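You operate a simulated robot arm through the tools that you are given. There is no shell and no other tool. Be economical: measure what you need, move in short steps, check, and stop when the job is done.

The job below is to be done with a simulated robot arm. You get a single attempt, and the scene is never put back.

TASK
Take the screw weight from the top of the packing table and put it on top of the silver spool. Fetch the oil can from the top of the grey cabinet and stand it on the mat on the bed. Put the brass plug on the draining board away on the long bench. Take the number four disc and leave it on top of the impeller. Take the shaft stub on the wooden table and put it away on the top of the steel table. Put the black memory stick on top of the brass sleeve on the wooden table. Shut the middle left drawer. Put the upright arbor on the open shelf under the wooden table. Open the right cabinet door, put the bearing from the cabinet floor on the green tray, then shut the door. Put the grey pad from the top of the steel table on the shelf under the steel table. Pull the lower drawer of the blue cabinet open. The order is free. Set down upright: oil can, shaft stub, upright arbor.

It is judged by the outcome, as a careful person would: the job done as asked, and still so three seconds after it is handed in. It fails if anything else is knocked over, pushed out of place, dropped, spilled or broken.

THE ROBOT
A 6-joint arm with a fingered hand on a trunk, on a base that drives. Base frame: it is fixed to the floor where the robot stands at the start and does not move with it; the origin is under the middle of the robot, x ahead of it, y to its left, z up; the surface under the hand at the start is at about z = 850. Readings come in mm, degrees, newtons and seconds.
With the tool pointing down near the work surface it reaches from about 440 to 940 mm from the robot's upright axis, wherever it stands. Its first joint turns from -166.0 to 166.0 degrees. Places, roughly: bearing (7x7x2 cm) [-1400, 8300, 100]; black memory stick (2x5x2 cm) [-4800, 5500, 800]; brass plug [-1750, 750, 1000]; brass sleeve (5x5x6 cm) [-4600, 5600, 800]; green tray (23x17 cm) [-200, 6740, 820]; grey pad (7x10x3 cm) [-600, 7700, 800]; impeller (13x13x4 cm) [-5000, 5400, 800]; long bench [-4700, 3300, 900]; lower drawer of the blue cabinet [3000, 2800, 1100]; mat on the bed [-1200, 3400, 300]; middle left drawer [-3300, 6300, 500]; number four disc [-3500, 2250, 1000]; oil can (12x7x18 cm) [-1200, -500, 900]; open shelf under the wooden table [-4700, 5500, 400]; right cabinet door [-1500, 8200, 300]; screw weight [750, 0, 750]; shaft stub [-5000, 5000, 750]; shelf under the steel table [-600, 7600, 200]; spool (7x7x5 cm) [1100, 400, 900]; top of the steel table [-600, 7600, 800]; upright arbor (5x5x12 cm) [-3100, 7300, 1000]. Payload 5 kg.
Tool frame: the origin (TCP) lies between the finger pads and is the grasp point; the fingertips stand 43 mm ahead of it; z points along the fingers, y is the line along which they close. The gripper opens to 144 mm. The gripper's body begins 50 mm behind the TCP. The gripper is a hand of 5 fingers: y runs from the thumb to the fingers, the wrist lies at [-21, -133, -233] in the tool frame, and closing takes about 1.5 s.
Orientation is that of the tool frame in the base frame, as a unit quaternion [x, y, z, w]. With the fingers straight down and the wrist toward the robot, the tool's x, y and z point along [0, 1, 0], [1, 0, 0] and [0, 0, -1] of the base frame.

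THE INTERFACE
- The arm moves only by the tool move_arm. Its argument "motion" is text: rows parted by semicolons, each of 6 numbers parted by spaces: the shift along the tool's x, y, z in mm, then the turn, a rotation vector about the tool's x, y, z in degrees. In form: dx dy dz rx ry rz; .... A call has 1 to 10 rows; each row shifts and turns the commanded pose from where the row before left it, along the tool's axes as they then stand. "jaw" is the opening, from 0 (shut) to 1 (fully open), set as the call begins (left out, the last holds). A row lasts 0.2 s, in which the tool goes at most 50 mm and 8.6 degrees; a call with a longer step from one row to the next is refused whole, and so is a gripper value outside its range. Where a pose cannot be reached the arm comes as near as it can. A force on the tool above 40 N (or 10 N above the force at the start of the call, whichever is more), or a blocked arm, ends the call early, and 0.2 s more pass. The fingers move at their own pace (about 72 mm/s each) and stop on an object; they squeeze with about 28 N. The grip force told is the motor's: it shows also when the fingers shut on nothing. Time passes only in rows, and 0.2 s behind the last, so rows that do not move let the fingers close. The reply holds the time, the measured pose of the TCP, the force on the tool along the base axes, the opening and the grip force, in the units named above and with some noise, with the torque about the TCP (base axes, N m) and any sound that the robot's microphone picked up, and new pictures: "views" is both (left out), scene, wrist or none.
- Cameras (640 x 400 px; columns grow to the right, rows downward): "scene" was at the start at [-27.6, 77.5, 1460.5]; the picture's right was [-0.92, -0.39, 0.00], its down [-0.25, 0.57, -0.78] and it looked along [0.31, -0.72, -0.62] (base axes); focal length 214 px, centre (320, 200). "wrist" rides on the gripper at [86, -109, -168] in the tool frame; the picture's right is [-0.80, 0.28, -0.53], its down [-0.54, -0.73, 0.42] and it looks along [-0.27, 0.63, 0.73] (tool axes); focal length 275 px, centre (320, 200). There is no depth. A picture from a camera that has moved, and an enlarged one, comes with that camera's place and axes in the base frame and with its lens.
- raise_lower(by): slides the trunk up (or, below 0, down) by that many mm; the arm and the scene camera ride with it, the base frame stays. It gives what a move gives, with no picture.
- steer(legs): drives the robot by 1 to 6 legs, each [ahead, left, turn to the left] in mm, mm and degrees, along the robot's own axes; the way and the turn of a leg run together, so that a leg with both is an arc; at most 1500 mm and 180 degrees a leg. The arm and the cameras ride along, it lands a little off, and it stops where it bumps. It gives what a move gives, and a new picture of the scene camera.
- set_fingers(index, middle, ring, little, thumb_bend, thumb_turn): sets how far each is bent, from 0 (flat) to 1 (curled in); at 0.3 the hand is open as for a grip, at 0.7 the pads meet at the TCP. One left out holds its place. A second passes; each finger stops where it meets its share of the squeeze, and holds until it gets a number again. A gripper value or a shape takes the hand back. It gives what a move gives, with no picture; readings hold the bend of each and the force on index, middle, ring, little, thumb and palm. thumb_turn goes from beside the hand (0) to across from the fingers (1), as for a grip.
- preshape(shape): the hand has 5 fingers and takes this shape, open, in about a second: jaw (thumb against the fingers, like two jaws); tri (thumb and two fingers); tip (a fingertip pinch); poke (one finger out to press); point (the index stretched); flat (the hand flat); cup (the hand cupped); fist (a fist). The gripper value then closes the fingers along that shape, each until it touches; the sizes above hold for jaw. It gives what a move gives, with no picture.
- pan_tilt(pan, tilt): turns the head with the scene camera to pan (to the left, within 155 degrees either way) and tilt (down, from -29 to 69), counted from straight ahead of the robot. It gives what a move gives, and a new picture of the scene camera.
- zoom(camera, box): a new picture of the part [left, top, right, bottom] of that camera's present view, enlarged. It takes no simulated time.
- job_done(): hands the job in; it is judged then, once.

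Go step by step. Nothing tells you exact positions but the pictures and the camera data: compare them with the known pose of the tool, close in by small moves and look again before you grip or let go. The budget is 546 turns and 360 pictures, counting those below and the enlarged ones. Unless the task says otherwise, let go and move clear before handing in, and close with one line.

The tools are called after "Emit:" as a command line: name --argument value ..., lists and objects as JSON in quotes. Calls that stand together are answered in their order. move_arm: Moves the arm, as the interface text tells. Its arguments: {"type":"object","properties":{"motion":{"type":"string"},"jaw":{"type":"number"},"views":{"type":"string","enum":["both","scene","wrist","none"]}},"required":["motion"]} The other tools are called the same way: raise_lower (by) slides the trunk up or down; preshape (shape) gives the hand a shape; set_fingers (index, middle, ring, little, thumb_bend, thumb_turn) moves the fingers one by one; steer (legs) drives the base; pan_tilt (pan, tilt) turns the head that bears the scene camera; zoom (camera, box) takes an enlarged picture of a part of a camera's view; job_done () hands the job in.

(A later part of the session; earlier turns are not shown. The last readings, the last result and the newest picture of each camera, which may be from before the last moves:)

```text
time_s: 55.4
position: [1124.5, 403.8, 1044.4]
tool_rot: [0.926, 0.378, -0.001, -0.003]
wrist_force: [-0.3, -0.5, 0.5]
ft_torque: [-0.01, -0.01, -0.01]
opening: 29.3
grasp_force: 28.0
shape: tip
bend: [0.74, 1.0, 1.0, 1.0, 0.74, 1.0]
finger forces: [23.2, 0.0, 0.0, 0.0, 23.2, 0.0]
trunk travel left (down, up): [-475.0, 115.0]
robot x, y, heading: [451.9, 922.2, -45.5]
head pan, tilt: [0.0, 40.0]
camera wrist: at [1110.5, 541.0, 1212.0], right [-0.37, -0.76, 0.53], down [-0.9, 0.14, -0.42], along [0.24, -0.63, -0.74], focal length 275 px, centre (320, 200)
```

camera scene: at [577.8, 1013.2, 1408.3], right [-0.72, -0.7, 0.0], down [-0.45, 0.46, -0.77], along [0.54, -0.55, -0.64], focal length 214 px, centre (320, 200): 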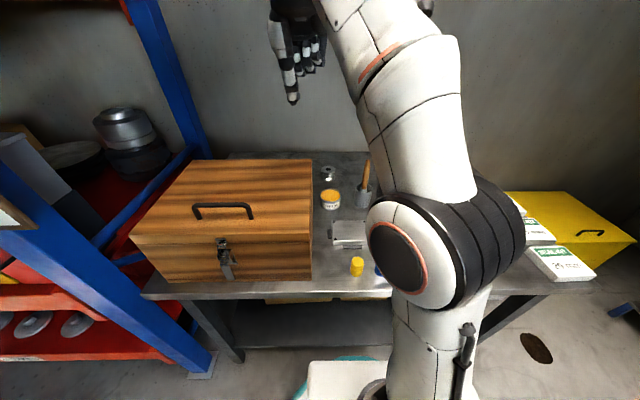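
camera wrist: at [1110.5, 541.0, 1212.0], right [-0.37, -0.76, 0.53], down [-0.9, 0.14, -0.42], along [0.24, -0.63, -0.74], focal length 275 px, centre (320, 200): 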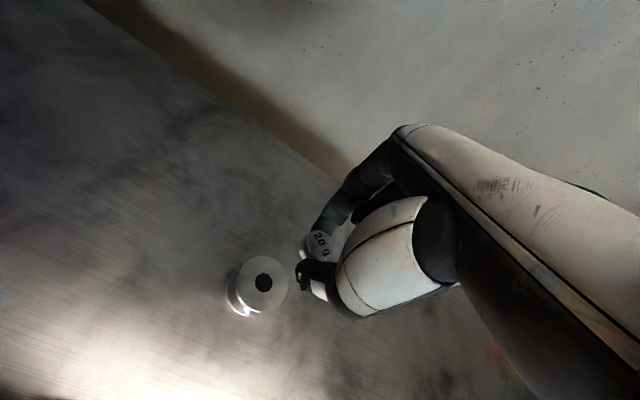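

Well aligned at (1126, 403). I descend to just above the spool.

Emit:
move_arm --motion "0 1 30 0 0 0; 0 0 30 0 0 0; 0 0 25 0 0 0; 0 0 0 0 0 0" --views "wrist"

Emit:
zoom --camera "wrist" --box '[230, 200, 390, 320]'

Emit:
zoom --camera "scene" --box '[280, 130, 380, 210]'

```text
time_s: 56.4
position: [1125.2, 403.0, 959.4]
tool_rot: [0.926, 0.377, -0.002, -0.003]
wrist_force: [0.6, -0.7, 0.4]
ft_torque: [0.0, 0.03, -0.04]
opening: 29.5
grasp_force: 28.5
shape: tip
bend: [0.74, 1.0, 1.0, 1.0, 0.74, 1.0]
finger forces: [23.3, 0.0, 0.0, 0.1, 23.2, 0.0]
trunk travel left (down, up): [-475.0, 115.0]
robot x, y, heading: [451.3, 917.5, -45.7]
head pan, tilt: [0.0, 40.0]
camera wrist: at [1110.4, 540.6, 1127.7], right [-0.37, -0.76, 0.53], down [-0.9, 0.14, -0.42], along [0.24, -0.63, -0.74], focal length 275 px, centre (320, 200)
```

wrist: 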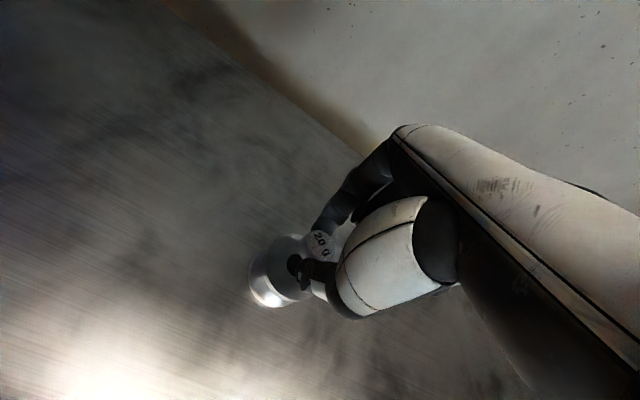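

```text
3.33 times, centred on (310, 260) of wrist
camera zoom: at [1110.4, 540.6, 1127.7], right [-0.37, -0.76, 0.53], down [-0.9, 0.14, -0.42], along [0.24, -0.63, -0.74], focal length 918 px, centre (353, 0)
```

zoom: 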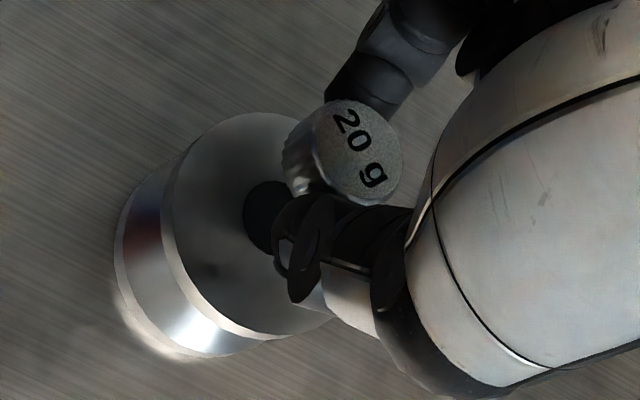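

```text
5.00 times, centred on (330, 170) of scene
camera zoom: at [578.1, 1012.9, 1558.4], right [-0.72, -0.7, 0.0], down [-0.45, 0.46, -0.77], along [0.54, -0.55, -0.64], focal length 1072 px, centre (270, 350)
```

zoom: 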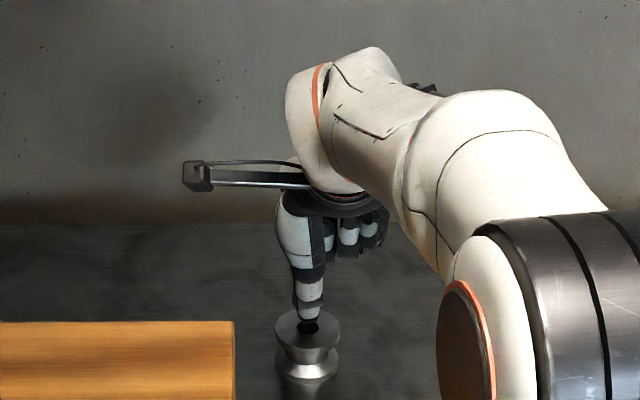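

Emit:
move_arm --motion "0 -1 6 0 0 0; 0 0 4 0 0 0; 0 0 2 0 0 0; 0 0 2 0 0 0; 0 0 0 0 0 0" --views "none"

```text
time_s: 57.6
position: [1123.1, 403.5, 945.4]
tool_rot: [0.926, 0.378, -0.001, -0.003]
wrist_force: [-0.6, -0.1, -0.8]
ft_torque: [-0.04, -0.02, -0.01]
opening: 29.8
grasp_force: 27.7
shape: tip
bend: [0.74, 1.0, 1.0, 1.0, 0.74, 1.0]
finger forces: [23.1, 0.0, 0.0, 0.0, 23.2, 0.0]
trunk travel left (down, up): [-475.0, 115.0]
robot x, y, heading: [448.1, 922.7, -45.6]
head pan, tilt: [0.0, 40.0]
```

Emit:
move_arm --motion "1 2 2 0 0 0; 0 0 2 0 0 0; 0 0 0 0 0 0" --views "none"

```text
time_s: 58.4
position: [1125.9, 402.8, 940.3]
tool_rot: [0.926, 0.378, -0.001, -0.003]
wrist_force: [-0.1, 0.1, -1.0]
ft_torque: [0.0, 0.01, -0.01]
opening: 29.6
grasp_force: 28.0
shape: tip
bend: [0.74, 1.0, 1.0, 1.0, 0.74, 1.0]
finger forces: [23.3, 0.0, 0.0, 0.1, 23.2, 0.1]
trunk travel left (down, up): [-475.0, 115.0]
robot x, y, heading: [450.4, 920.3, -45.6]
head pan, tilt: [0.0, 40.0]
```

Emit:
move_arm --motion "0 0 2 0 0 0; 0 0 2 0 0 0; 0 0 0 0 0 0" --views "none"

Emit:
zoom --camera "scene" --box '[300, 175, 350, 215]'

```text
time_s: 59.2
position: [1126.1, 402.8, 938.9]
tool_rot: [0.926, 0.378, -0.001, -0.001]
wrist_force: [1.9, -1.4, 10.0]
ft_torque: [-0.31, -0.37, 0.02]
opening: 29.6
grasp_force: 27.6
shape: tip
bend: [0.74, 1.0, 1.0, 1.0, 0.74, 1.0]
finger forces: [33.9, 0.0, 0.0, 0.0, 22.9, 0.0]
trunk travel left (down, up): [-475.0, 115.0]
robot x, y, heading: [448.7, 920.7, -45.4]
head pan, tilt: [0.0, 40.0]
```

```text
10.00 times, centred on (325, 195) of scene
camera zoom: at [577.3, 1013.6, 1558.6], right [-0.72, -0.7, 0.0], down [-0.45, 0.46, -0.77], along [0.54, -0.55, -0.64], focal length 2145 px, centre (270, 250)
```

zoom: 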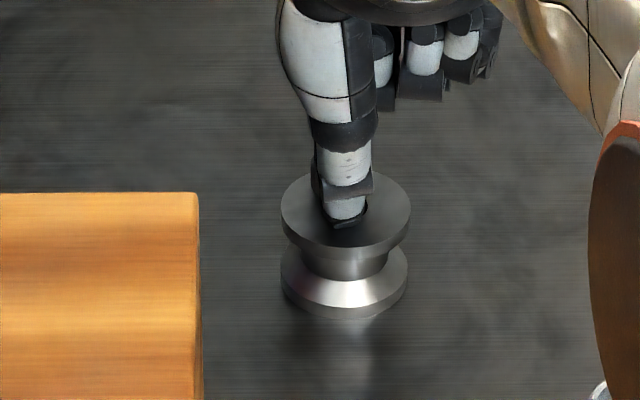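

Contact is made. I relieve it a little and release the weight gently.

Emit:
move_arm --motion "0 0 -1 0 0 0; 0 0 0 0 0 0" --views "none"

Emit:
move_arm --motion "0 0 0 0 0 0; 0 0 0 0 0 0; 0 0 0 0 0 0" --jaw 0.38 --views "wrist"

Emit:
zoom --camera "wrist" --box '[230, 200, 390, 320]'

```text
time_s: 59.8
position: [1125.9, 403.3, 939.8]
tool_rot: [0.926, 0.378, -0.001, -0.002]
wrist_force: [2.8, -1.4, 11.1]
ft_torque: [-0.31, -0.44, 0.03]
opening: 29.6
grasp_force: 27.5
shape: tip
bend: [0.74, 1.0, 1.0, 1.0, 0.74, 1.0]
finger forces: [34.8, 0.0, 0.0, 0.0, 22.8, 0.1]
trunk travel left (down, up): [-475.0, 115.0]
robot x, y, heading: [447.3, 920.9, -45.8]
head pan, tilt: [0.0, 40.0]
```

```text
time_s: 60.6
position: [1125.4, 403.0, 937.7]
tool_rot: [0.926, 0.377, -0.002, -0.004]
wrist_force: [-0.8, 1.4, 4.9]
ft_torque: [-0.07, -0.07, -0.01]
opening: 54.2
grasp_force: 0.1
shape: tip
bend: [0.74, 0.98, 0.99, 0.99, 0.73, 1.0]
finger forces: [4.7, 0.0, 0.0, 0.0, 0.0, 0.0]
trunk travel left (down, up): [-475.0, 115.0]
robot x, y, heading: [449.5, 919.2, -45.5]
head pan, tilt: [0.0, 40.0]
camera wrist: at [1111.7, 540.8, 1105.9], right [-0.37, -0.76, 0.53], down [-0.9, 0.14, -0.42], along [0.24, -0.63, -0.74], focal length 275 px, centre (320, 200)
```

wrist: 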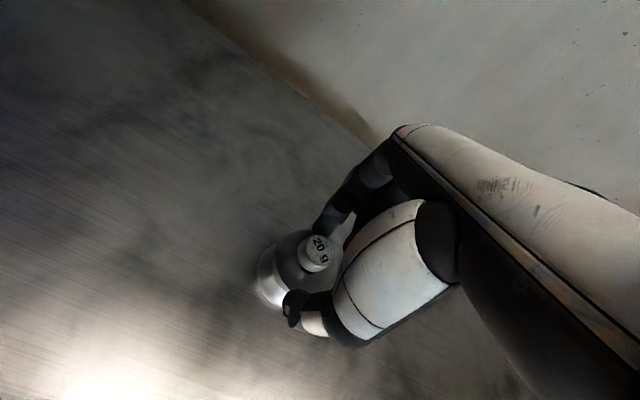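

```text
3.33 times, centred on (310, 260) of wrist
camera zoom: at [1111.7, 540.8, 1105.9], right [-0.37, -0.76, 0.53], down [-0.9, 0.14, -0.42], along [0.24, -0.63, -0.74], focal length 918 px, centre (353, 0)
```

zoom: 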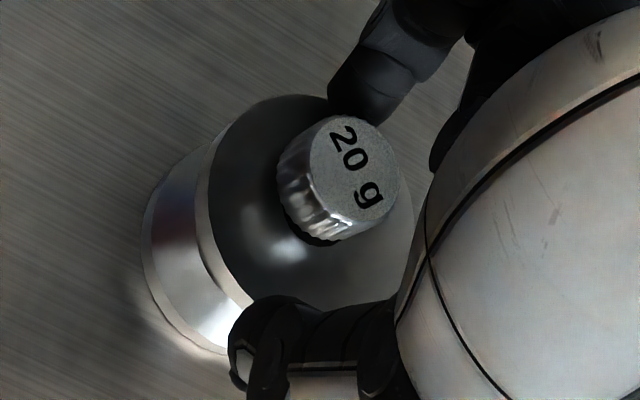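

The weight stands near the centre of the spool. I lift straight up and retract.

Emit:
move_arm --motion "0 0 -4 0 0 0; 0 0 -20 0 0 0; 0 0 -45 0 0 0; 0 -10 -45 0 0 0; 0 -30 -35 0 0 0; 0 -40 -30 0 0 0; 0 -40 -30 0 0 0; 0 -40 -30 0 0 0; 0 -45 0 0 0 0; 0 0 0 0 0 0" --views "none"

Emit:
zoom --camera "scene" --box '[280, 150, 380, 230]'

```text
time_s: 62.8
position: [984.3, 549.3, 1178.7]
tool_rot: [0.926, 0.377, -0.001, -0.003]
wrist_force: [0.0, -0.2, 0.3]
ft_torque: [0.01, -0.02, 0.0]
opening: 54.9
grasp_force: 0.0
shape: tip
bend: [0.73, 0.98, 0.99, 0.99, 0.73, 1.0]
finger forces: [0.0, 0.0, 0.0, 0.0, 0.1, 0.1]
trunk travel left (down, up): [-475.0, 115.0]
robot x, y, heading: [450.1, 919.4, -45.7]
head pan, tilt: [0.0, 40.0]
```

```text
5.00 times, centred on (330, 190) of scene
camera zoom: at [577.8, 1013.1, 1558.4], right [-0.72, -0.7, 0.0], down [-0.45, 0.46, -0.77], along [0.54, -0.55, -0.64], focal length 1072 px, centre (270, 250)
```

zoom: 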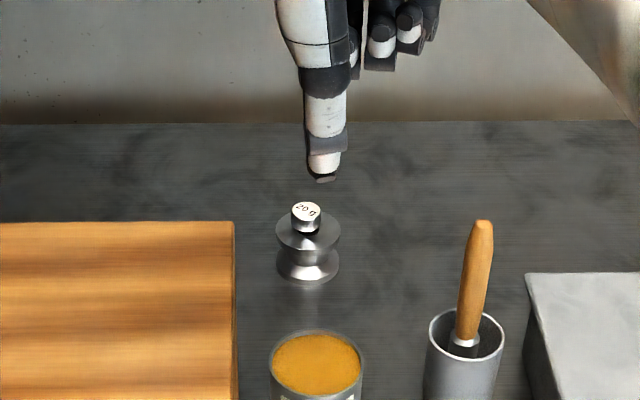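

Subtask one is done. I tuck the arm and back off, then look towards the blue cabinet at (3000, 2800).

Emit:
move_arm --motion "0 -40 -20 0 0 0; 0 -40 -20 0 0 0; 0 -40 -20 0 0 0; 0 -40 -20 0 0 0; 0 0 0 0 0 0" --jaw 1 --views "none"

Emit:
steer --legs '[[-350, 0, 0]]'

Emit:
pan_tilt --pan 85 --tilt 15

Emit:
pan_tilt --pan 150 --tilt 15

```text
time_s: 64.0
position: [872.8, 662.4, 1261.4]
tool_rot: [0.926, 0.378, -0.001, -0.004]
wrist_force: [0.0, -0.4, -0.4]
ft_torque: [-0.01, -0.03, 0.01]
opening: 143.7
grasp_force: 0.1
shape: tip
bend: [0.3, 0.98, 0.99, 0.99, 0.3, 0.98]
finger forces: [0.1, 0.1, 0.0, 0.1, 0.0, 0.0]
trunk travel left (down, up): [-475.0, 115.0]
robot x, y, heading: [450.2, 924.4, -45.5]
head pan, tilt: [0.0, 40.0]
```

```text
time_s: 66.3
position: [628.2, 912.4, 1261.8]
tool_rot: [0.927, 0.376, -0.001, -0.002]
wrist_force: [-1.1, 0.0, 0.3]
ft_torque: [-0.02, 0.01, 0.0]
opening: 144.0
grasp_force: 0.2
shape: tip
bend: [0.3, 0.98, 0.99, 0.99, 0.3, 0.98]
finger forces: [0.0, 0.0, 0.2, 0.1, 0.0, 0.0]
trunk travel left (down, up): [-475.0, 115.0]
robot x, y, heading: [201.6, 1174.6, -45.8]
head pan, tilt: [0.0, 40.0]
camera scene: at [333.4, 1263.7, 1558.4], right [-0.72, -0.7, 0.0], down [-0.45, 0.46, -0.77], along [0.53, -0.55, -0.64], focal length 214 px, centre (320, 200)
```

scene: 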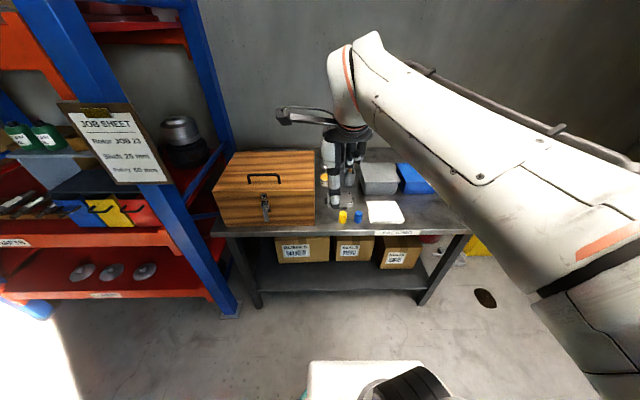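

```text
time_s: 67.9
position: [628.6, 912.7, 1260.9]
tool_rot: [0.927, 0.376, -0.001, -0.003]
wrist_force: [-0.4, -0.9, 0.2]
ft_torque: [-0.02, 0.01, 0.0]
opening: 143.9
grasp_force: 0.1
shape: tip
bend: [0.3, 0.98, 0.99, 0.99, 0.3, 0.98]
finger forces: [0.1, 0.0, 0.1, 0.0, 0.0, 0.0]
trunk travel left (down, up): [-475.0, 115.0]
robot x, y, heading: [204.4, 1173.5, -45.5]
head pan, tilt: [85.0, 15.0]
camera scene: at [346.8, 1383.4, 1597.9], right [0.63, -0.78, 0.0], down [-0.2, -0.16, -0.97], along [0.75, 0.61, -0.26], focal length 214 px, centre (320, 200)
```

scene: 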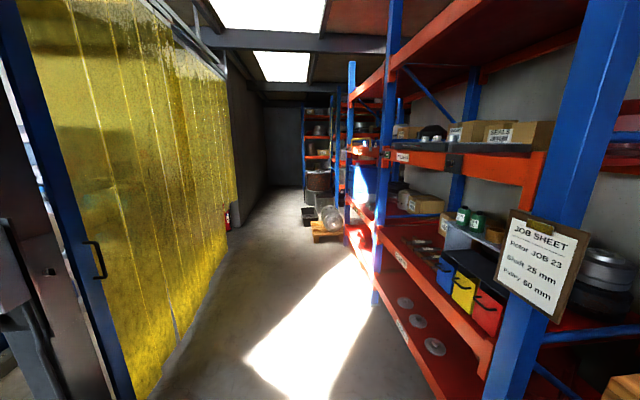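

```text
time_s: 69.2
position: [629.1, 911.7, 1260.0]
tool_rot: [0.926, 0.377, -0.002, -0.003]
wrist_force: [0.1, -0.8, -1.5]
ft_torque: [0.01, 0.03, 0.04]
opening: 143.8
grasp_force: 0.1
shape: tip
bend: [0.3, 0.98, 0.99, 0.99, 0.3, 0.98]
finger forces: [0.0, 0.0, 0.0, 0.0, 0.0, 0.0]
trunk travel left (down, up): [-475.0, 115.0]
robot x, y, heading: [209.2, 1173.1, -45.9]
head pan, tilt: [150.0, 15.0]
camera scene: at [251.5, 1415.0, 1598.0], right [0.97, 0.24, 0.0], down [0.06, -0.25, -0.97], along [-0.24, 0.94, -0.26], focal length 214 px, centre (320, 200)
```

scene: 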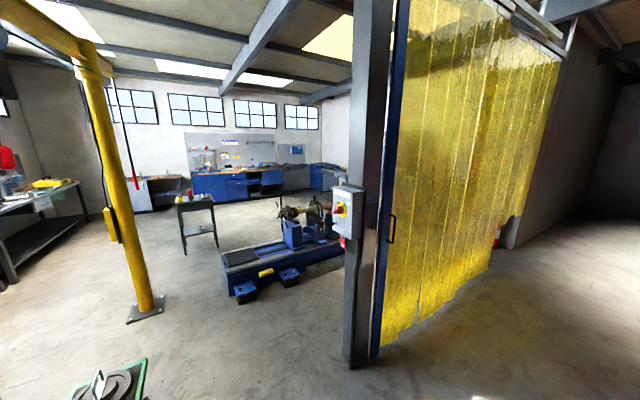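

The blue cabinet should be down the aisle on the rack side. I strafe along the aisle facing the rack.

Emit:
steer --legs '[[0, 1500, 0], [0, 1400, 0]]'

Emit:
pan_tilt --pan 15 --tilt 25

```text
time_s: 83.2
position: [2691.6, 2920.1, 1263.0]
tool_rot: [0.928, 0.372, -0.002, -0.003]
wrist_force: [0.0, 0.3, 0.0]
ft_torque: [-0.02, -0.02, 0.02]
opening: 143.9
grasp_force: 0.1
shape: tip
bend: [0.3, 0.98, 0.99, 0.99, 0.3, 0.98]
finger forces: [0.0, 0.0, 0.0, 0.0, 0.0, 0.0]
trunk travel left (down, up): [-475.0, 115.0]
robot x, y, heading: [2270.5, 3182.0, -46.4]
head pan, tilt: [150.0, 15.0]
camera scene: at [2319.9, 3426.5, 1597.9], right [0.97, 0.24, 0.0], down [0.06, -0.25, -0.97], along [-0.23, 0.94, -0.26], focal length 214 px, centre (320, 200)
```

scene: 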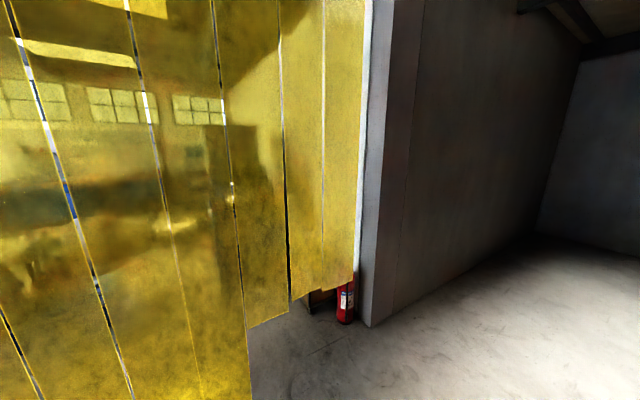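

```text
time_s: 85.3
position: [2692.5, 2918.8, 1261.5]
tool_rot: [0.928, 0.371, -0.002, -0.003]
wrist_force: [0.2, 0.6, -0.1]
ft_torque: [-0.01, 0.01, 0.0]
opening: 143.7
grasp_force: 0.0
shape: tip
bend: [0.3, 0.98, 0.99, 0.99, 0.3, 0.98]
finger forces: [0.0, 0.1, 0.1, 0.1, 0.1, 0.0]
trunk travel left (down, up): [-475.0, 115.0]
robot x, y, heading: [2273.0, 3185.4, -46.4]
head pan, tilt: [15.0, 25.0]
camera scene: at [2420.5, 3287.8, 1581.7], right [-0.52, -0.85, 0.0], down [-0.36, 0.22, -0.91], along [0.77, -0.47, -0.42], focal length 214 px, centre (320, 200)
```

scene: 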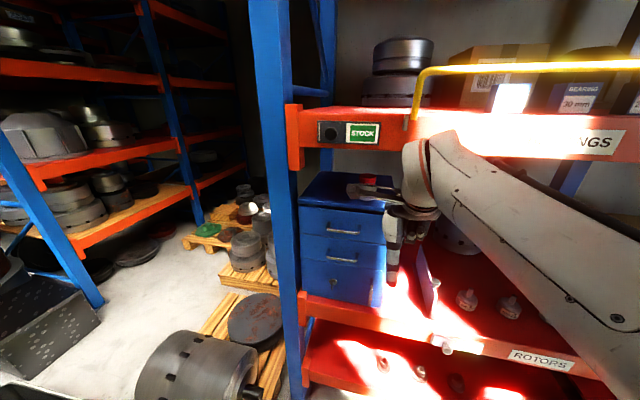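

There is the small blue cabinet on the rack. I zoom in on its drawers.

Emit:
zoom --camera "scene" --box '[280, 160, 440, 320]'

```text
2.50 times, centred on (360, 240) of scene
camera zoom: at [2420.5, 3287.8, 1581.7], right [-0.52, -0.85, 0.0], down [-0.36, 0.22, -0.91], along [0.77, -0.47, -0.42], focal length 536 px, centre (220, 100)
```

zoom: 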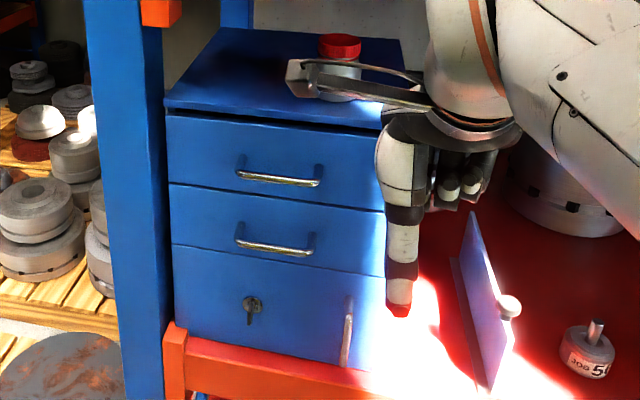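

The lower drawer is the second one, with a horizontal bar handle at roughly (2867, 2928, 1100). I line up in front of it and turn the hand to point forward.

Emit:
steer --legs '[[-150, 0, 0], [0, 230, 1]]'

Emit:
preshape --shape "jaw"

Emit:
move_arm --motion "0 0 0 -8.5 0 0; 0 0 0 -8.5 0 0; 0 0 0 -8.5 0 0; 0 0 0 -8.5 0 0; 0 0 0 -8.5 0 0; 0 0 0 -8.5 0 0; 0 0 0 -8.5 0 0; 0 0 0 -8.5 0 0; 0 0 0 -8.5 0 0; 0 0 0 -8.5 0 0" --views "none"

Emit:
move_arm --motion "0 0 0 -5 0 0; 0 -40 0 0 0 0; 0 -40 0 0 0 0; 0 -40 0 0 0 0; 0 0 0 0 0 0"

```text
time_s: 88.0
position: [2757.3, 3197.0, 1262.3]
tool_rot: [0.925, 0.38, -0.001, -0.004]
wrist_force: [0.5, 0.2, -0.1]
ft_torque: [0.03, 0.02, 0.01]
opening: 143.8
grasp_force: 0.1
shape: tip
bend: [0.3, 0.98, 0.99, 0.99, 0.3, 0.98]
finger forces: [0.0, 0.1, 0.0, 0.1, 0.0, 0.1]
trunk travel left (down, up): [-475.0, 115.0]
robot x, y, heading: [2337.5, 3457.7, -45.4]
head pan, tilt: [15.0, 25.0]
camera scene: at [2480.6, 3560.0, 1581.7], right [-0.51, -0.86, 0.0], down [-0.36, 0.21, -0.91], along [0.78, -0.46, -0.42], focal length 214 px, centre (320, 200)
```

scene: 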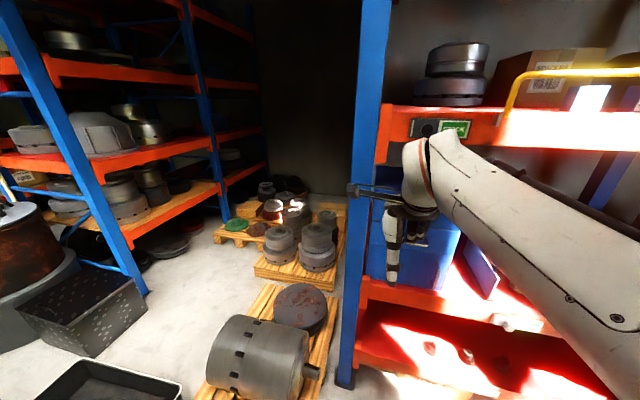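

```text
time_s: 88.9
position: [2757.4, 3196.9, 1261.0]
tool_rot: [0.925, 0.38, -0.001, -0.003]
wrist_force: [0.1, 0.1, 0.8]
ft_torque: [-0.04, -0.03, 0.0]
opening: 143.8
grasp_force: 0.0
shape: jaw
bend: [0.3, 0.3, 0.3, 0.3, 0.3, 0.98]
finger forces: [0.1, 0.0, 0.0, 0.0, 0.0, 0.0]
trunk travel left (down, up): [-475.0, 115.0]
robot x, y, heading: [2332.1, 3454.2, -45.6]
head pan, tilt: [15.0, 25.0]
```

```text
time_s: 91.1
position: [2808.2, 3201.8, 1323.2]
tool_rot: [0.719, 0.291, 0.24, 0.584]
wrist_force: [-0.9, 0.0, -2.0]
ft_torque: [0.0, 0.01, 0.0]
opening: 144.0
grasp_force: 0.1
shape: jaw
bend: [0.3, 0.3, 0.3, 0.3, 0.3, 0.98]
finger forces: [0.1, 0.0, 0.0, 0.0, 0.0, 0.0]
out of reach, approached as far as the arm can: row 7, 8, 9, 10
trunk travel left (down, up): [-475.0, 115.0]
robot x, y, heading: [2330.7, 3454.4, -45.2]
head pan, tilt: [15.0, 25.0]
```

```text
time_s: 92.3
position: [2836.4, 3251.3, 1279.6]
tool_rot: [0.719, 0.283, 0.238, 0.588]
wrist_force: [-0.1, 0.3, 0.1]
ft_torque: [-0.01, -0.01, -0.02]
opening: 144.0
grasp_force: 0.0
shape: jaw
bend: [0.3, 0.3, 0.3, 0.3, 0.3, 0.98]
finger forces: [0.1, 0.0, 0.0, 0.0, 0.0, 0.0]
out of reach, approached as far as the arm can: row 1, 2, 3, 4
trunk travel left (down, up): [-475.0, 115.0]
robot x, y, heading: [2333.9, 3454.3, -45.5]
head pan, tilt: [15.0, 25.0]
camera scene: at [2480.5, 3559.9, 1581.7], right [-0.51, -0.86, 0.0], down [-0.36, 0.21, -0.91], along [0.78, -0.46, -0.42], focal length 214 px, centre (320, 200)
camera wrist: at [2771.6, 3446.3, 1205.5], right [-0.9, -0.21, 0.38], down [-0.2, -0.57, -0.8], along [0.38, -0.8, 0.47], focal length 275 px, centre (320, 200)
```

scene: 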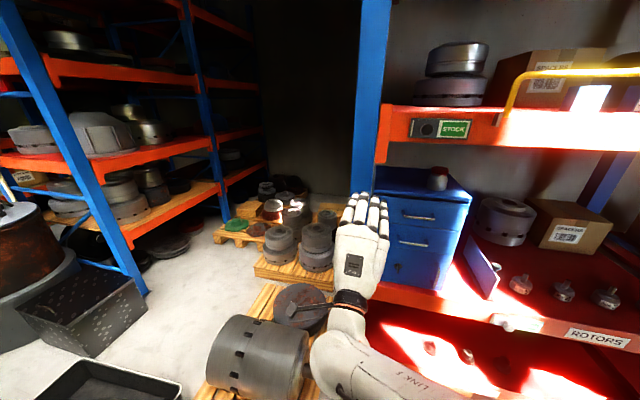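
wrist: 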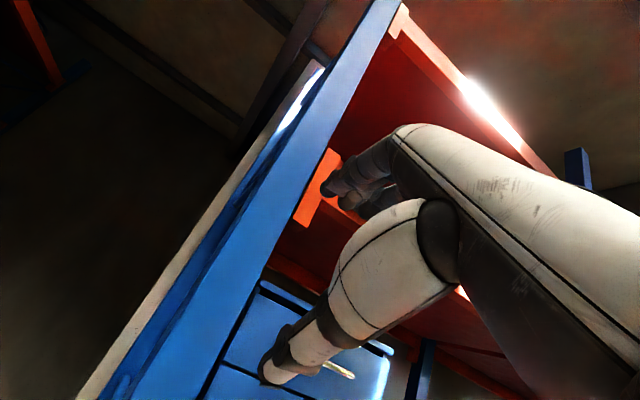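

I move the hand in front of the handle, estimated at (2888, 2913, 1081), at a stand-off.

Emit:
move_arm --motion "-28 -28 20 -1.6 0 0; -28 -28 20 -1.6 0 0; -28 -28 20 -1.6 0 0; -28 -28 20 -1.6 0 0; -28 -28 20 -1.6 0 0; -28 -28 20 -1.6 0 0; -28 -28 20 -1.6 0 0; 0 0 0 0 0 0"

```text
time_s: 94.1
position: [2829.0, 3222.0, 1269.4]
tool_rot: [0.733, 0.26, 0.228, 0.586]
wrist_force: [0.3, 0.4, 0.2]
ft_torque: [-0.01, -0.01, 0.03]
opening: 144.0
grasp_force: 0.1
shape: jaw
bend: [0.3, 0.3, 0.3, 0.3, 0.3, 0.98]
finger forces: [0.0, 0.1, 0.0, 0.0, 0.1, 0.1]
out of reach, approached as far as the arm can: row 1, 2, 3, 4, 5, 6, 7
trunk travel left (down, up): [-475.0, 115.0]
robot x, y, heading: [2329.7, 3455.9, -45.4]
head pan, tilt: [15.0, 25.0]
camera scene: at [2480.4, 3559.7, 1581.7], right [-0.51, -0.86, 0.0], down [-0.36, 0.21, -0.91], along [0.78, -0.46, -0.42], focal length 214 px, centre (320, 200)
camera wrist: at [2775.6, 3421.1, 1200.4], right [-0.92, -0.17, 0.37], down [-0.23, -0.54, -0.81], along [0.33, -0.83, 0.45], focal length 275 px, centre (320, 200)
```

scene: 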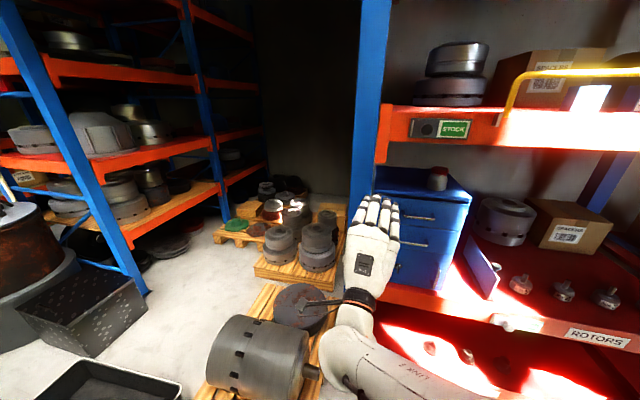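
wrist: 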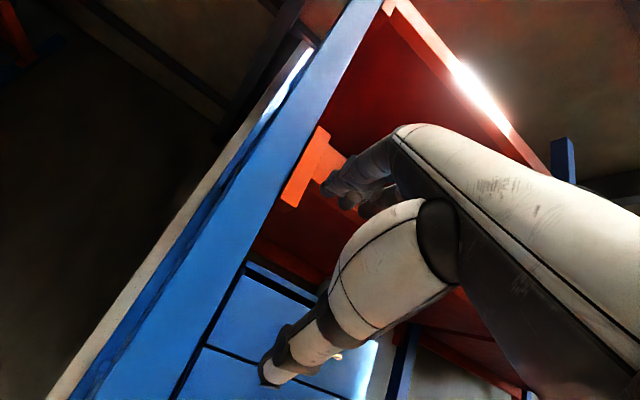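

Emit:
move_arm --motion "0 0 45 0 0 0; 0 0 45 0 0 0; 0 0 45 0 0 0; 0 0 0 0 0 0" --views "none"

```text
time_s: 95.1
position: [2920.5, 3179.4, 1310.6]
tool_rot: [0.732, 0.259, 0.229, 0.588]
wrist_force: [0.2, -0.8, 0.6]
ft_torque: [-0.01, 0.0, 0.01]
opening: 144.2
grasp_force: 0.0
shape: jaw
bend: [0.3, 0.3, 0.3, 0.3, 0.3, 0.98]
finger forces: [0.0, 0.1, 0.0, 0.0, 0.0, 0.0]
out of reach, approached as far as the arm can: row 1, 2, 3
trunk travel left (down, up): [-475.0, 115.0]
robot x, y, heading: [2334.9, 3454.5, -45.2]
head pan, tilt: [15.0, 25.0]
```

Emit:
move_arm --motion "0 0 0 8 0 0; 0 0 0 8 0 0; 0 0 0 8 0 0; 0 0 0 8 0 0; 0 0 0 0 0 0" --views "scene"

```text
time_s: 96.3
position: [2919.5, 3180.5, 1310.3]
tool_rot: [0.857, 0.317, 0.152, 0.377]
wrist_force: [-0.4, 0.6, 0.2]
ft_torque: [0.0, 0.01, 0.01]
opening: 143.8
grasp_force: 0.0
shape: jaw
bend: [0.3, 0.3, 0.3, 0.3, 0.3, 0.98]
finger forces: [0.0, 0.1, 0.0, 0.1, 0.0, 0.0]
trunk travel left (down, up): [-475.0, 115.0]
robot x, y, heading: [2332.5, 3456.4, -45.2]
head pan, tilt: [15.0, 25.0]
camera scene: at [2480.4, 3559.7, 1581.7], right [-0.51, -0.86, 0.0], down [-0.36, 0.21, -0.91], along [0.78, -0.46, -0.42], focal length 214 px, centre (320, 200)
```

scene: 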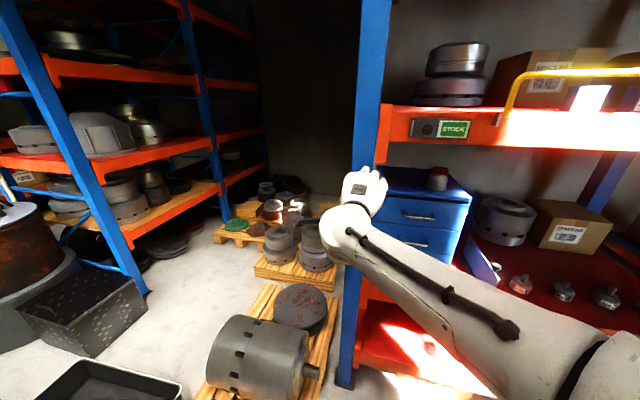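

Free again. With this 45-degree tilt I go across and down to in front of the handle.

Emit:
move_arm --motion "-35 -15 20 0 0 0; -35 -15 20 0 0 0; -35 -15 20 0 0 0; -35 -15 20 0 0 0; -35 -15 20 0 0 0; -35 -15 20 0 0 0; 0 0 0 0 0 0"

```text
time_s: 97.9
position: [2794.8, 3042.6, 1170.0]
tool_rot: [0.862, 0.31, 0.146, 0.374]
wrist_force: [-0.1, -0.1, -0.1]
ft_torque: [-0.01, 0.0, -0.03]
opening: 143.8
grasp_force: 0.0
shape: jaw
bend: [0.3, 0.3, 0.3, 0.3, 0.3, 0.98]
finger forces: [0.0, 0.1, 0.1, 0.1, 0.0, 0.1]
out of reach, approached as far as the arm can: row 6
trunk travel left (down, up): [-475.0, 115.0]
robot x, y, heading: [2337.4, 3455.9, -45.4]
head pan, tilt: [15.0, 25.0]
camera scene: at [2480.3, 3559.9, 1581.7], right [-0.51, -0.86, 0.0], down [-0.36, 0.21, -0.91], along [0.78, -0.46, -0.42], focal length 214 px, centre (320, 200)
camera wrist: at [2733.8, 3248.2, 1204.5], right [-0.75, -0.37, 0.55], down [-0.52, -0.2, -0.83], along [0.42, -0.91, -0.04], focal length 275 px, centre (320, 200)
```

scene: 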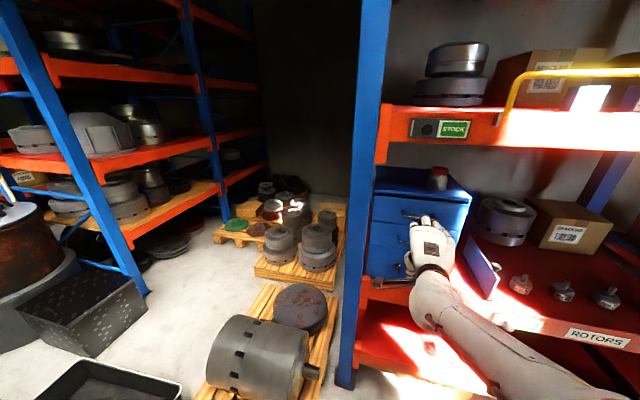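
wrist: 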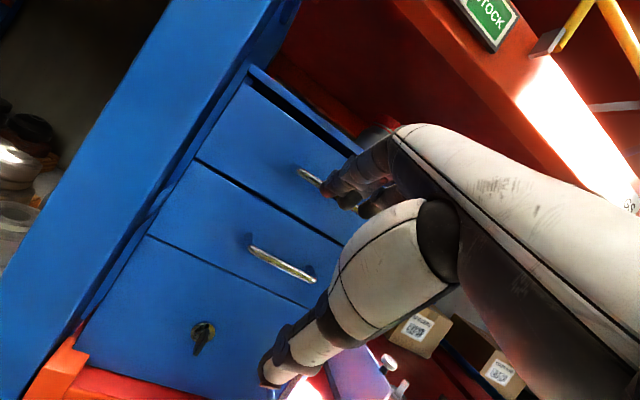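

The handle is clearly visible at about (2886, 2910, 1085). I back the base a bit for arm room, then tilt the hand further toward horizontal.

Emit:
steer --legs '[[-80, 0, 0]]'

Emit:
move_arm --motion "0 26 24 0 0 0; 0 26 24 0 0 0; 0 26 24 0 0 0; 0 0 0 -8 0 0; 0 0 0 -8 0 0; 0 0 0 -8 0 0; 0 0 0 -8 0 0; 0 0 0 0 0 0" --views "wrist"

```text
time_s: 99.0
position: [2738.4, 3099.3, 1169.3]
tool_rot: [0.861, 0.311, 0.147, 0.375]
wrist_force: [-0.7, 0.1, 0.5]
ft_torque: [0.01, 0.0, 0.01]
opening: 143.8
grasp_force: 0.0
shape: jaw
bend: [0.3, 0.3, 0.3, 0.3, 0.3, 0.98]
finger forces: [0.0, 0.0, 0.0, 0.0, 0.0, 0.0]
trunk travel left (down, up): [-475.0, 115.0]
robot x, y, heading: [2278.3, 3508.3, -45.4]
head pan, tilt: [15.0, 25.0]
camera scene: at [2423.5, 3617.3, 1581.8], right [-0.51, -0.86, 0.0], down [-0.36, 0.21, -0.91], along [0.78, -0.46, -0.42], focal length 214 px, centre (320, 200)
```

scene: 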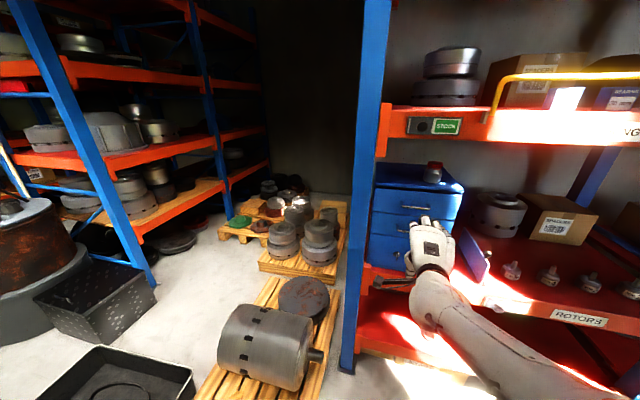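

```text
time_s: 100.8
position: [2878.6, 3121.8, 1278.3]
tool_rot: [0.772, 0.246, 0.198, 0.551]
wrist_force: [-0.5, -0.1, -0.2]
ft_torque: [0.01, 0.0, -0.01]
opening: 144.0
grasp_force: 0.1
shape: jaw
bend: [0.3, 0.3, 0.3, 0.3, 0.3, 0.97]
finger forces: [0.0, 0.0, 0.0, 0.0, 0.0, 0.2]
out of reach, approached as far as the arm can: row 2, 3, 4, 5, 6, 7
trunk travel left (down, up): [-475.0, 115.0]
robot x, y, heading: [2278.8, 3511.8, -45.2]
head pan, tilt: [15.0, 25.0]
camera wrist: at [2834.0, 3329.6, 1229.6], right [-0.9, -0.15, 0.41], down [-0.31, -0.45, -0.84], along [0.31, -0.88, 0.36], focal length 275 px, centre (320, 200)
```

wrist: 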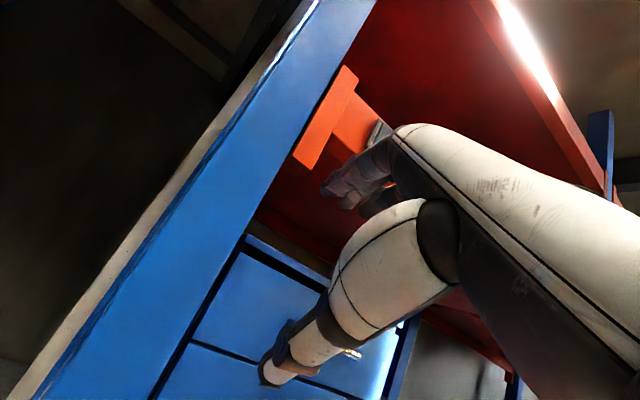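

The arm slides off again. I take a look at the whole arm posture before deciding.

Emit:
pan_tilt --pan -10 --tilt 50

```text
time_s: 101.7
position: [2878.9, 3121.8, 1276.8]
tool_rot: [0.772, 0.246, 0.198, 0.552]
wrist_force: [-0.6, 0.3, 0.1]
ft_torque: [0.0, 0.03, 0.02]
opening: 144.1
grasp_force: 0.1
shape: jaw
bend: [0.3, 0.3, 0.3, 0.3, 0.3, 0.97]
finger forces: [0.1, 0.0, 0.0, 0.0, 0.0, 0.0]
trunk travel left (down, up): [-475.0, 115.0]
robot x, y, heading: [2275.7, 3510.9, -45.5]
head pan, tilt: [-10.0, 50.0]
camera scene: at [2388.3, 3600.2, 1544.3], right [-0.82, -0.57, 0.0], down [-0.44, 0.63, -0.64], along [0.37, -0.53, -0.77], focal length 214 px, centre (320, 200)
```

scene: 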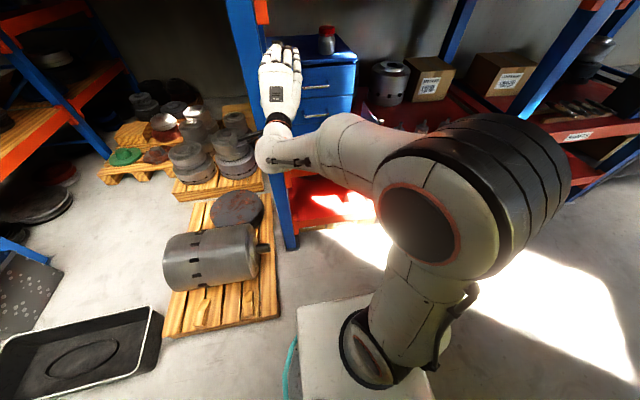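

The wrist pitch seems limited by the forearm's slope, so I back off and lower the trunk so the forearm points more upward.

Emit:
steer --legs '[[-130, 0, 0]]'

Emit:
raise_lower --by -330

Emit:
move_arm --motion "-30 30 10 0 0 0; -30 30 10 0 0 0; -30 30 10 0 0 0; -30 30 10 0 0 0; 0 0 0 0 0 0" --views "none"

```text
time_s: 103.0
position: [2785.7, 3215.8, 1278.5]
tool_rot: [0.772, 0.245, 0.197, 0.552]
wrist_force: [0.5, 0.7, 0.2]
ft_torque: [-0.01, 0.02, -0.01]
opening: 143.8
grasp_force: 0.1
shape: jaw
bend: [0.3, 0.3, 0.3, 0.3, 0.3, 0.97]
finger forces: [0.0, 0.0, 0.1, 0.0, 0.0, 0.0]
trunk travel left (down, up): [-475.0, 115.0]
robot x, y, heading: [2186.1, 3604.9, -45.6]
head pan, tilt: [-10.0, 50.0]
camera scene: at [2295.5, 3694.1, 1544.3], right [-0.82, -0.57, 0.0], down [-0.43, 0.63, -0.64], along [0.37, -0.53, -0.77], focal length 214 px, centre (320, 200)
```

scene: 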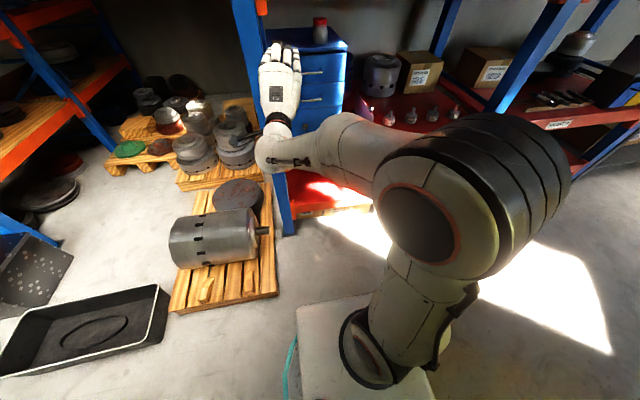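

```text
time_s: 106.2
position: [2785.6, 3215.5, 948.5]
tool_rot: [0.771, 0.246, 0.199, 0.552]
wrist_force: [-0.3, -0.2, 1.0]
ft_torque: [0.02, -0.03, 0.01]
opening: 144.1
grasp_force: 0.0
shape: jaw
bend: [0.3, 0.3, 0.3, 0.3, 0.3, 0.97]
finger forces: [0.0, 0.0, 0.1, 0.0, 0.0, 0.1]
trunk travel left (down, up): [-145.0, 445.0]
robot x, y, heading: [2187.2, 3604.9, -45.4]
head pan, tilt: [-10.0, 50.0]
```

```text
time_s: 107.4
position: [2746.9, 3100.6, 1066.0]
tool_rot: [0.776, 0.242, 0.196, 0.549]
wrist_force: [-0.3, -0.6, 1.0]
ft_torque: [-0.03, -0.01, -0.01]
opening: 143.9
grasp_force: 0.1
shape: jaw
bend: [0.3, 0.3, 0.3, 0.3, 0.3, 0.97]
finger forces: [0.0, 0.1, 0.0, 0.0, 0.1, 0.0]
out of reach, approached as far as the arm can: row 2, 3, 4
trunk travel left (down, up): [-145.0, 445.0]
robot x, y, heading: [2189.8, 3604.9, -45.4]
head pan, tilt: [-10.0, 50.0]
```

Emit:
move_arm --motion "-15 10 35 0 4 0; -15 10 35 0 4 0; 0 5 0 -5 0 0; 0 0 0 -5 0 0; 0 0 0 0 0 0" --views "both"

```text
time_s: 108.6
position: [2841.6, 3084.2, 1141.9]
tool_rot: [0.733, 0.235, 0.256, 0.584]
wrist_force: [0.8, 0.2, -0.9]
ft_torque: [0.0, 0.0, -0.07]
opening: 143.8
grasp_force: 0.0
shape: jaw
bend: [0.3, 0.3, 0.3, 0.3, 0.3, 0.97]
finger forces: [0.0, 0.0, 0.2, 0.1, 0.0, 0.1]
out of reach, approached as far as the arm can: row 1, 2, 3, 4
trunk travel left (down, up): [-145.0, 445.0]
robot x, y, heading: [2187.1, 3603.7, -45.2]
head pan, tilt: [-10.0, 50.0]
camera scene: at [2295.9, 3693.9, 1214.2], right [-0.82, -0.57, 0.0], down [-0.43, 0.63, -0.64], along [0.36, -0.53, -0.77], focal length 214 px, centre (320, 200)
camera wrist: at [2793.5, 3285.8, 1075.2], right [-0.94, -0.18, 0.3], down [-0.17, -0.51, -0.84], along [0.3, -0.84, 0.45], focal length 275 px, centre (320, 200)
```

scene: 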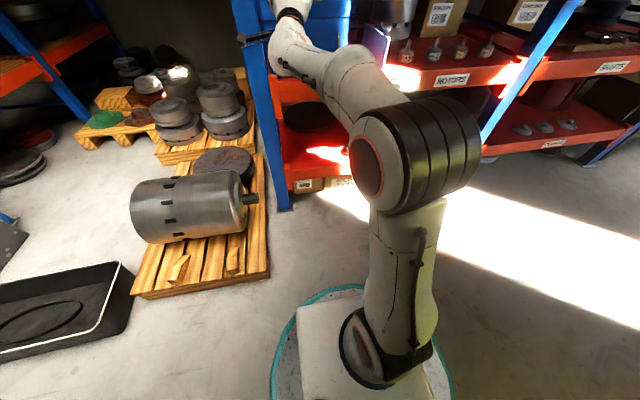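
wrist: 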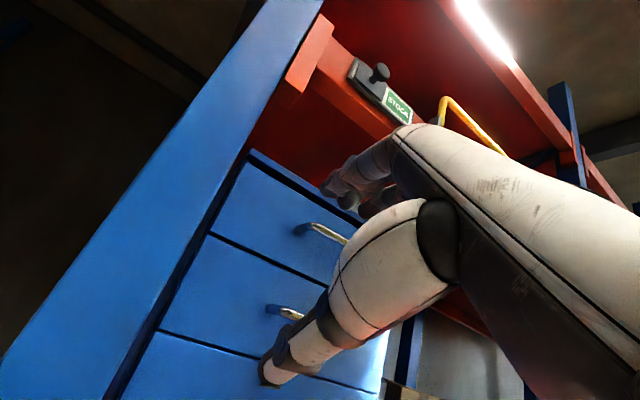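

The hand posture is nearly right, so I'll place it with the trunk and base rather than the arm: lower 57 mm and shift right.

Emit:
raise_lower --by -60

Emit:
preshape --shape "tip"

Emit:
steer --legs '[[0, -90, 0], [0, 0, 2]]'

Emit:
move_arm --motion "0 0 0 0 0 0; 0 0 0 0 0 0; 0 0 0 0 0 0; 0 0 0 0 0 0" --jaw 0.45 --views "wrist"

```text
time_s: 109.6
position: [2841.9, 3084.9, 1081.9]
tool_rot: [0.734, 0.235, 0.256, 0.584]
wrist_force: [-0.1, -0.4, -0.3]
ft_torque: [0.02, 0.01, -0.04]
opening: 143.9
grasp_force: 0.0
shape: jaw
bend: [0.3, 0.3, 0.3, 0.3, 0.3, 0.97]
finger forces: [0.1, 0.0, 0.0, 0.0, 0.0, 0.0]
trunk travel left (down, up): [-85.0, 505.0]
robot x, y, heading: [2187.1, 3603.4, -45.2]
head pan, tilt: [-10.0, 50.0]
```

```text
time_s: 110.5
position: [2841.5, 3083.7, 1081.6]
tool_rot: [0.734, 0.234, 0.255, 0.584]
wrist_force: [0.1, -0.4, 0.2]
ft_torque: [-0.01, 0.01, -0.03]
opening: 144.0
grasp_force: 0.1
shape: tip
bend: [0.3, 0.98, 0.99, 0.99, 0.3, 0.97]
finger forces: [0.0, 0.0, 0.1, 0.1, 0.0, 0.0]
trunk travel left (down, up): [-85.0, 505.0]
robot x, y, heading: [2187.0, 3608.5, -45.5]
head pan, tilt: [-10.0, 50.0]
```

```text
time_s: 112.0
position: [2795.9, 3044.3, 1082.2]
tool_rot: [0.729, 0.249, 0.267, 0.58]
wrist_force: [0.5, 1.0, 0.5]
ft_torque: [-0.01, 0.01, 0.01]
opening: 144.1
grasp_force: 0.0
shape: tip
bend: [0.3, 0.98, 0.99, 0.99, 0.3, 0.97]
finger forces: [0.0, 0.1, 0.0, 0.1, 0.0, 0.0]
trunk travel left (down, up): [-85.0, 505.0]
robot x, y, heading: [2120.3, 3544.4, -43.4]
head pan, tilt: [-10.0, 50.0]
camera scene: at [2228.5, 3634.4, 1154.2], right [-0.8, -0.6, 0.0], down [-0.46, 0.62, -0.64], along [0.38, -0.52, -0.77], focal length 214 px, centre (320, 200)
```

scene: 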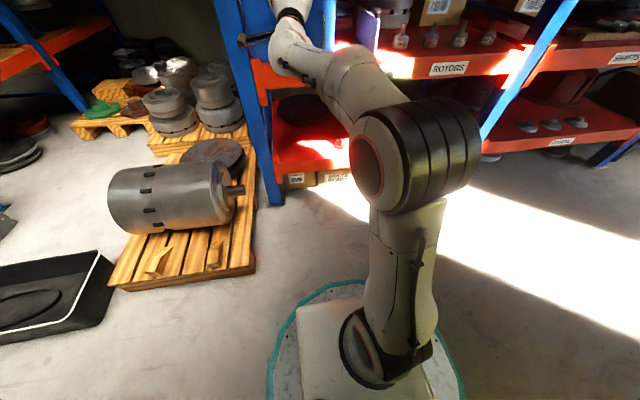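

```text
time_s: 113.0
position: [2795.0, 3044.1, 1080.5]
tool_rot: [0.729, 0.248, 0.266, 0.579]
wrist_force: [0.7, 0.4, -0.7]
ft_torque: [0.03, 0.01, 0.01]
opening: 65.4
grasp_force: 0.1
shape: tip
bend: [0.73, 0.98, 0.99, 0.99, 0.72, 1.0]
finger forces: [0.1, 0.1, 0.0, 0.1, 0.0, 0.0]
trunk travel left (down, up): [-85.0, 505.0]
robot x, y, heading: [2120.1, 3539.7, -43.5]
head pan, tilt: [-10.0, 50.0]
camera wrist: at [2739.9, 3244.0, 1015.1], right [-0.93, -0.21, 0.3], down [-0.15, -0.52, -0.84], along [0.33, -0.83, 0.45], focal length 275 px, centre (320, 200)
```

wrist: 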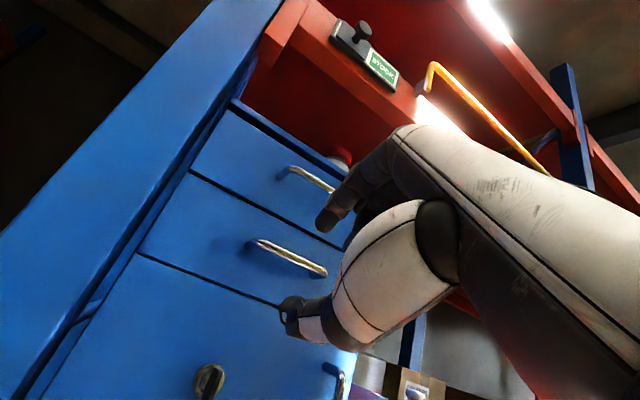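

The view is clear: the lower handle is about 133 mm ahead and slightly above. I adjust with trunk and base and creep in.

Emit:
raise_lower --by 22

Emit:
steer --legs '[[65, -26, 0]]'

Emit:
move_arm --motion "0 0 0 0 0 0" --views "wrist"

```text
time_s: 113.7
position: [2795.4, 3044.4, 1103.5]
tool_rot: [0.729, 0.248, 0.266, 0.58]
wrist_force: [-0.2, 0.1, -0.2]
ft_torque: [0.0, -0.03, 0.0]
opening: 65.5
grasp_force: 0.0
shape: tip
bend: [0.73, 0.98, 0.99, 0.99, 0.72, 1.0]
finger forces: [0.0, 0.0, 0.1, 0.0, 0.0, 0.1]
trunk travel left (down, up): [-107.0, 483.0]
robot x, y, heading: [2120.8, 3543.3, -43.5]
head pan, tilt: [-10.0, 50.0]
```

```text
time_s: 114.7
position: [2825.0, 2979.5, 1104.4]
tool_rot: [0.729, 0.248, 0.266, 0.579]
wrist_force: [-0.2, 0.8, 0.0]
ft_torque: [0.0, -0.03, 0.03]
opening: 65.2
grasp_force: 0.1
shape: tip
bend: [0.73, 0.98, 0.99, 0.99, 0.72, 1.0]
finger forces: [0.0, 0.0, 0.0, 0.1, 0.1, 0.1]
trunk travel left (down, up): [-107.0, 483.0]
robot x, y, heading: [2152.8, 3478.3, -43.4]
head pan, tilt: [-10.0, 50.0]
camera scene: at [2258.4, 3570.6, 1176.2], right [-0.8, -0.6, 0.0], down [-0.46, 0.62, -0.64], along [0.38, -0.52, -0.77], focal length 214 px, centre (320, 200)
```

scene: 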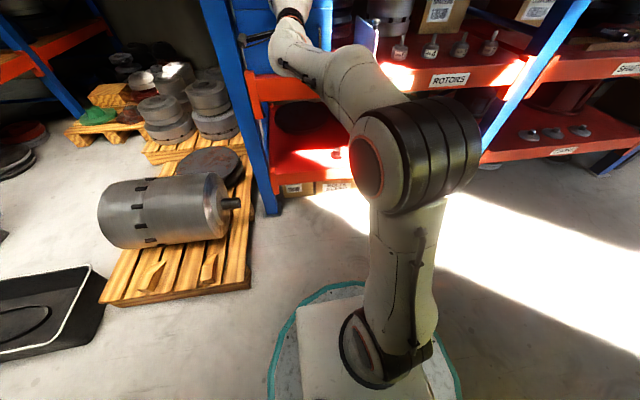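

```text
time_s: 115.1
position: [2824.9, 2978.1, 1103.3]
tool_rot: [0.729, 0.248, 0.266, 0.579]
wrist_force: [0.2, -0.8, -0.2]
ft_torque: [0.02, 0.02, -0.04]
opening: 65.3
grasp_force: 0.1
shape: tip
bend: [0.73, 0.98, 0.99, 0.99, 0.72, 1.0]
finger forces: [0.1, 0.1, 0.1, 0.0, 0.0, 0.0]
trunk travel left (down, up): [-107.0, 483.0]
robot x, y, heading: [2153.2, 3481.5, -43.2]
head pan, tilt: [-10.0, 50.0]
camera wrist: at [2769.6, 3179.8, 1036.9], right [-0.93, -0.21, 0.3], down [-0.15, -0.52, -0.84], along [0.33, -0.83, 0.45], focal length 275 px, centre (320, 200)
```

wrist: 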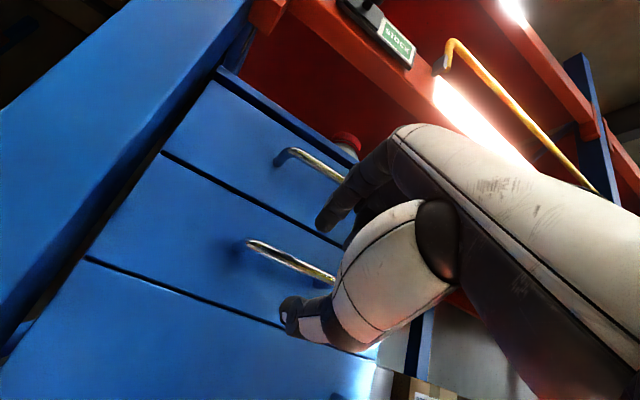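

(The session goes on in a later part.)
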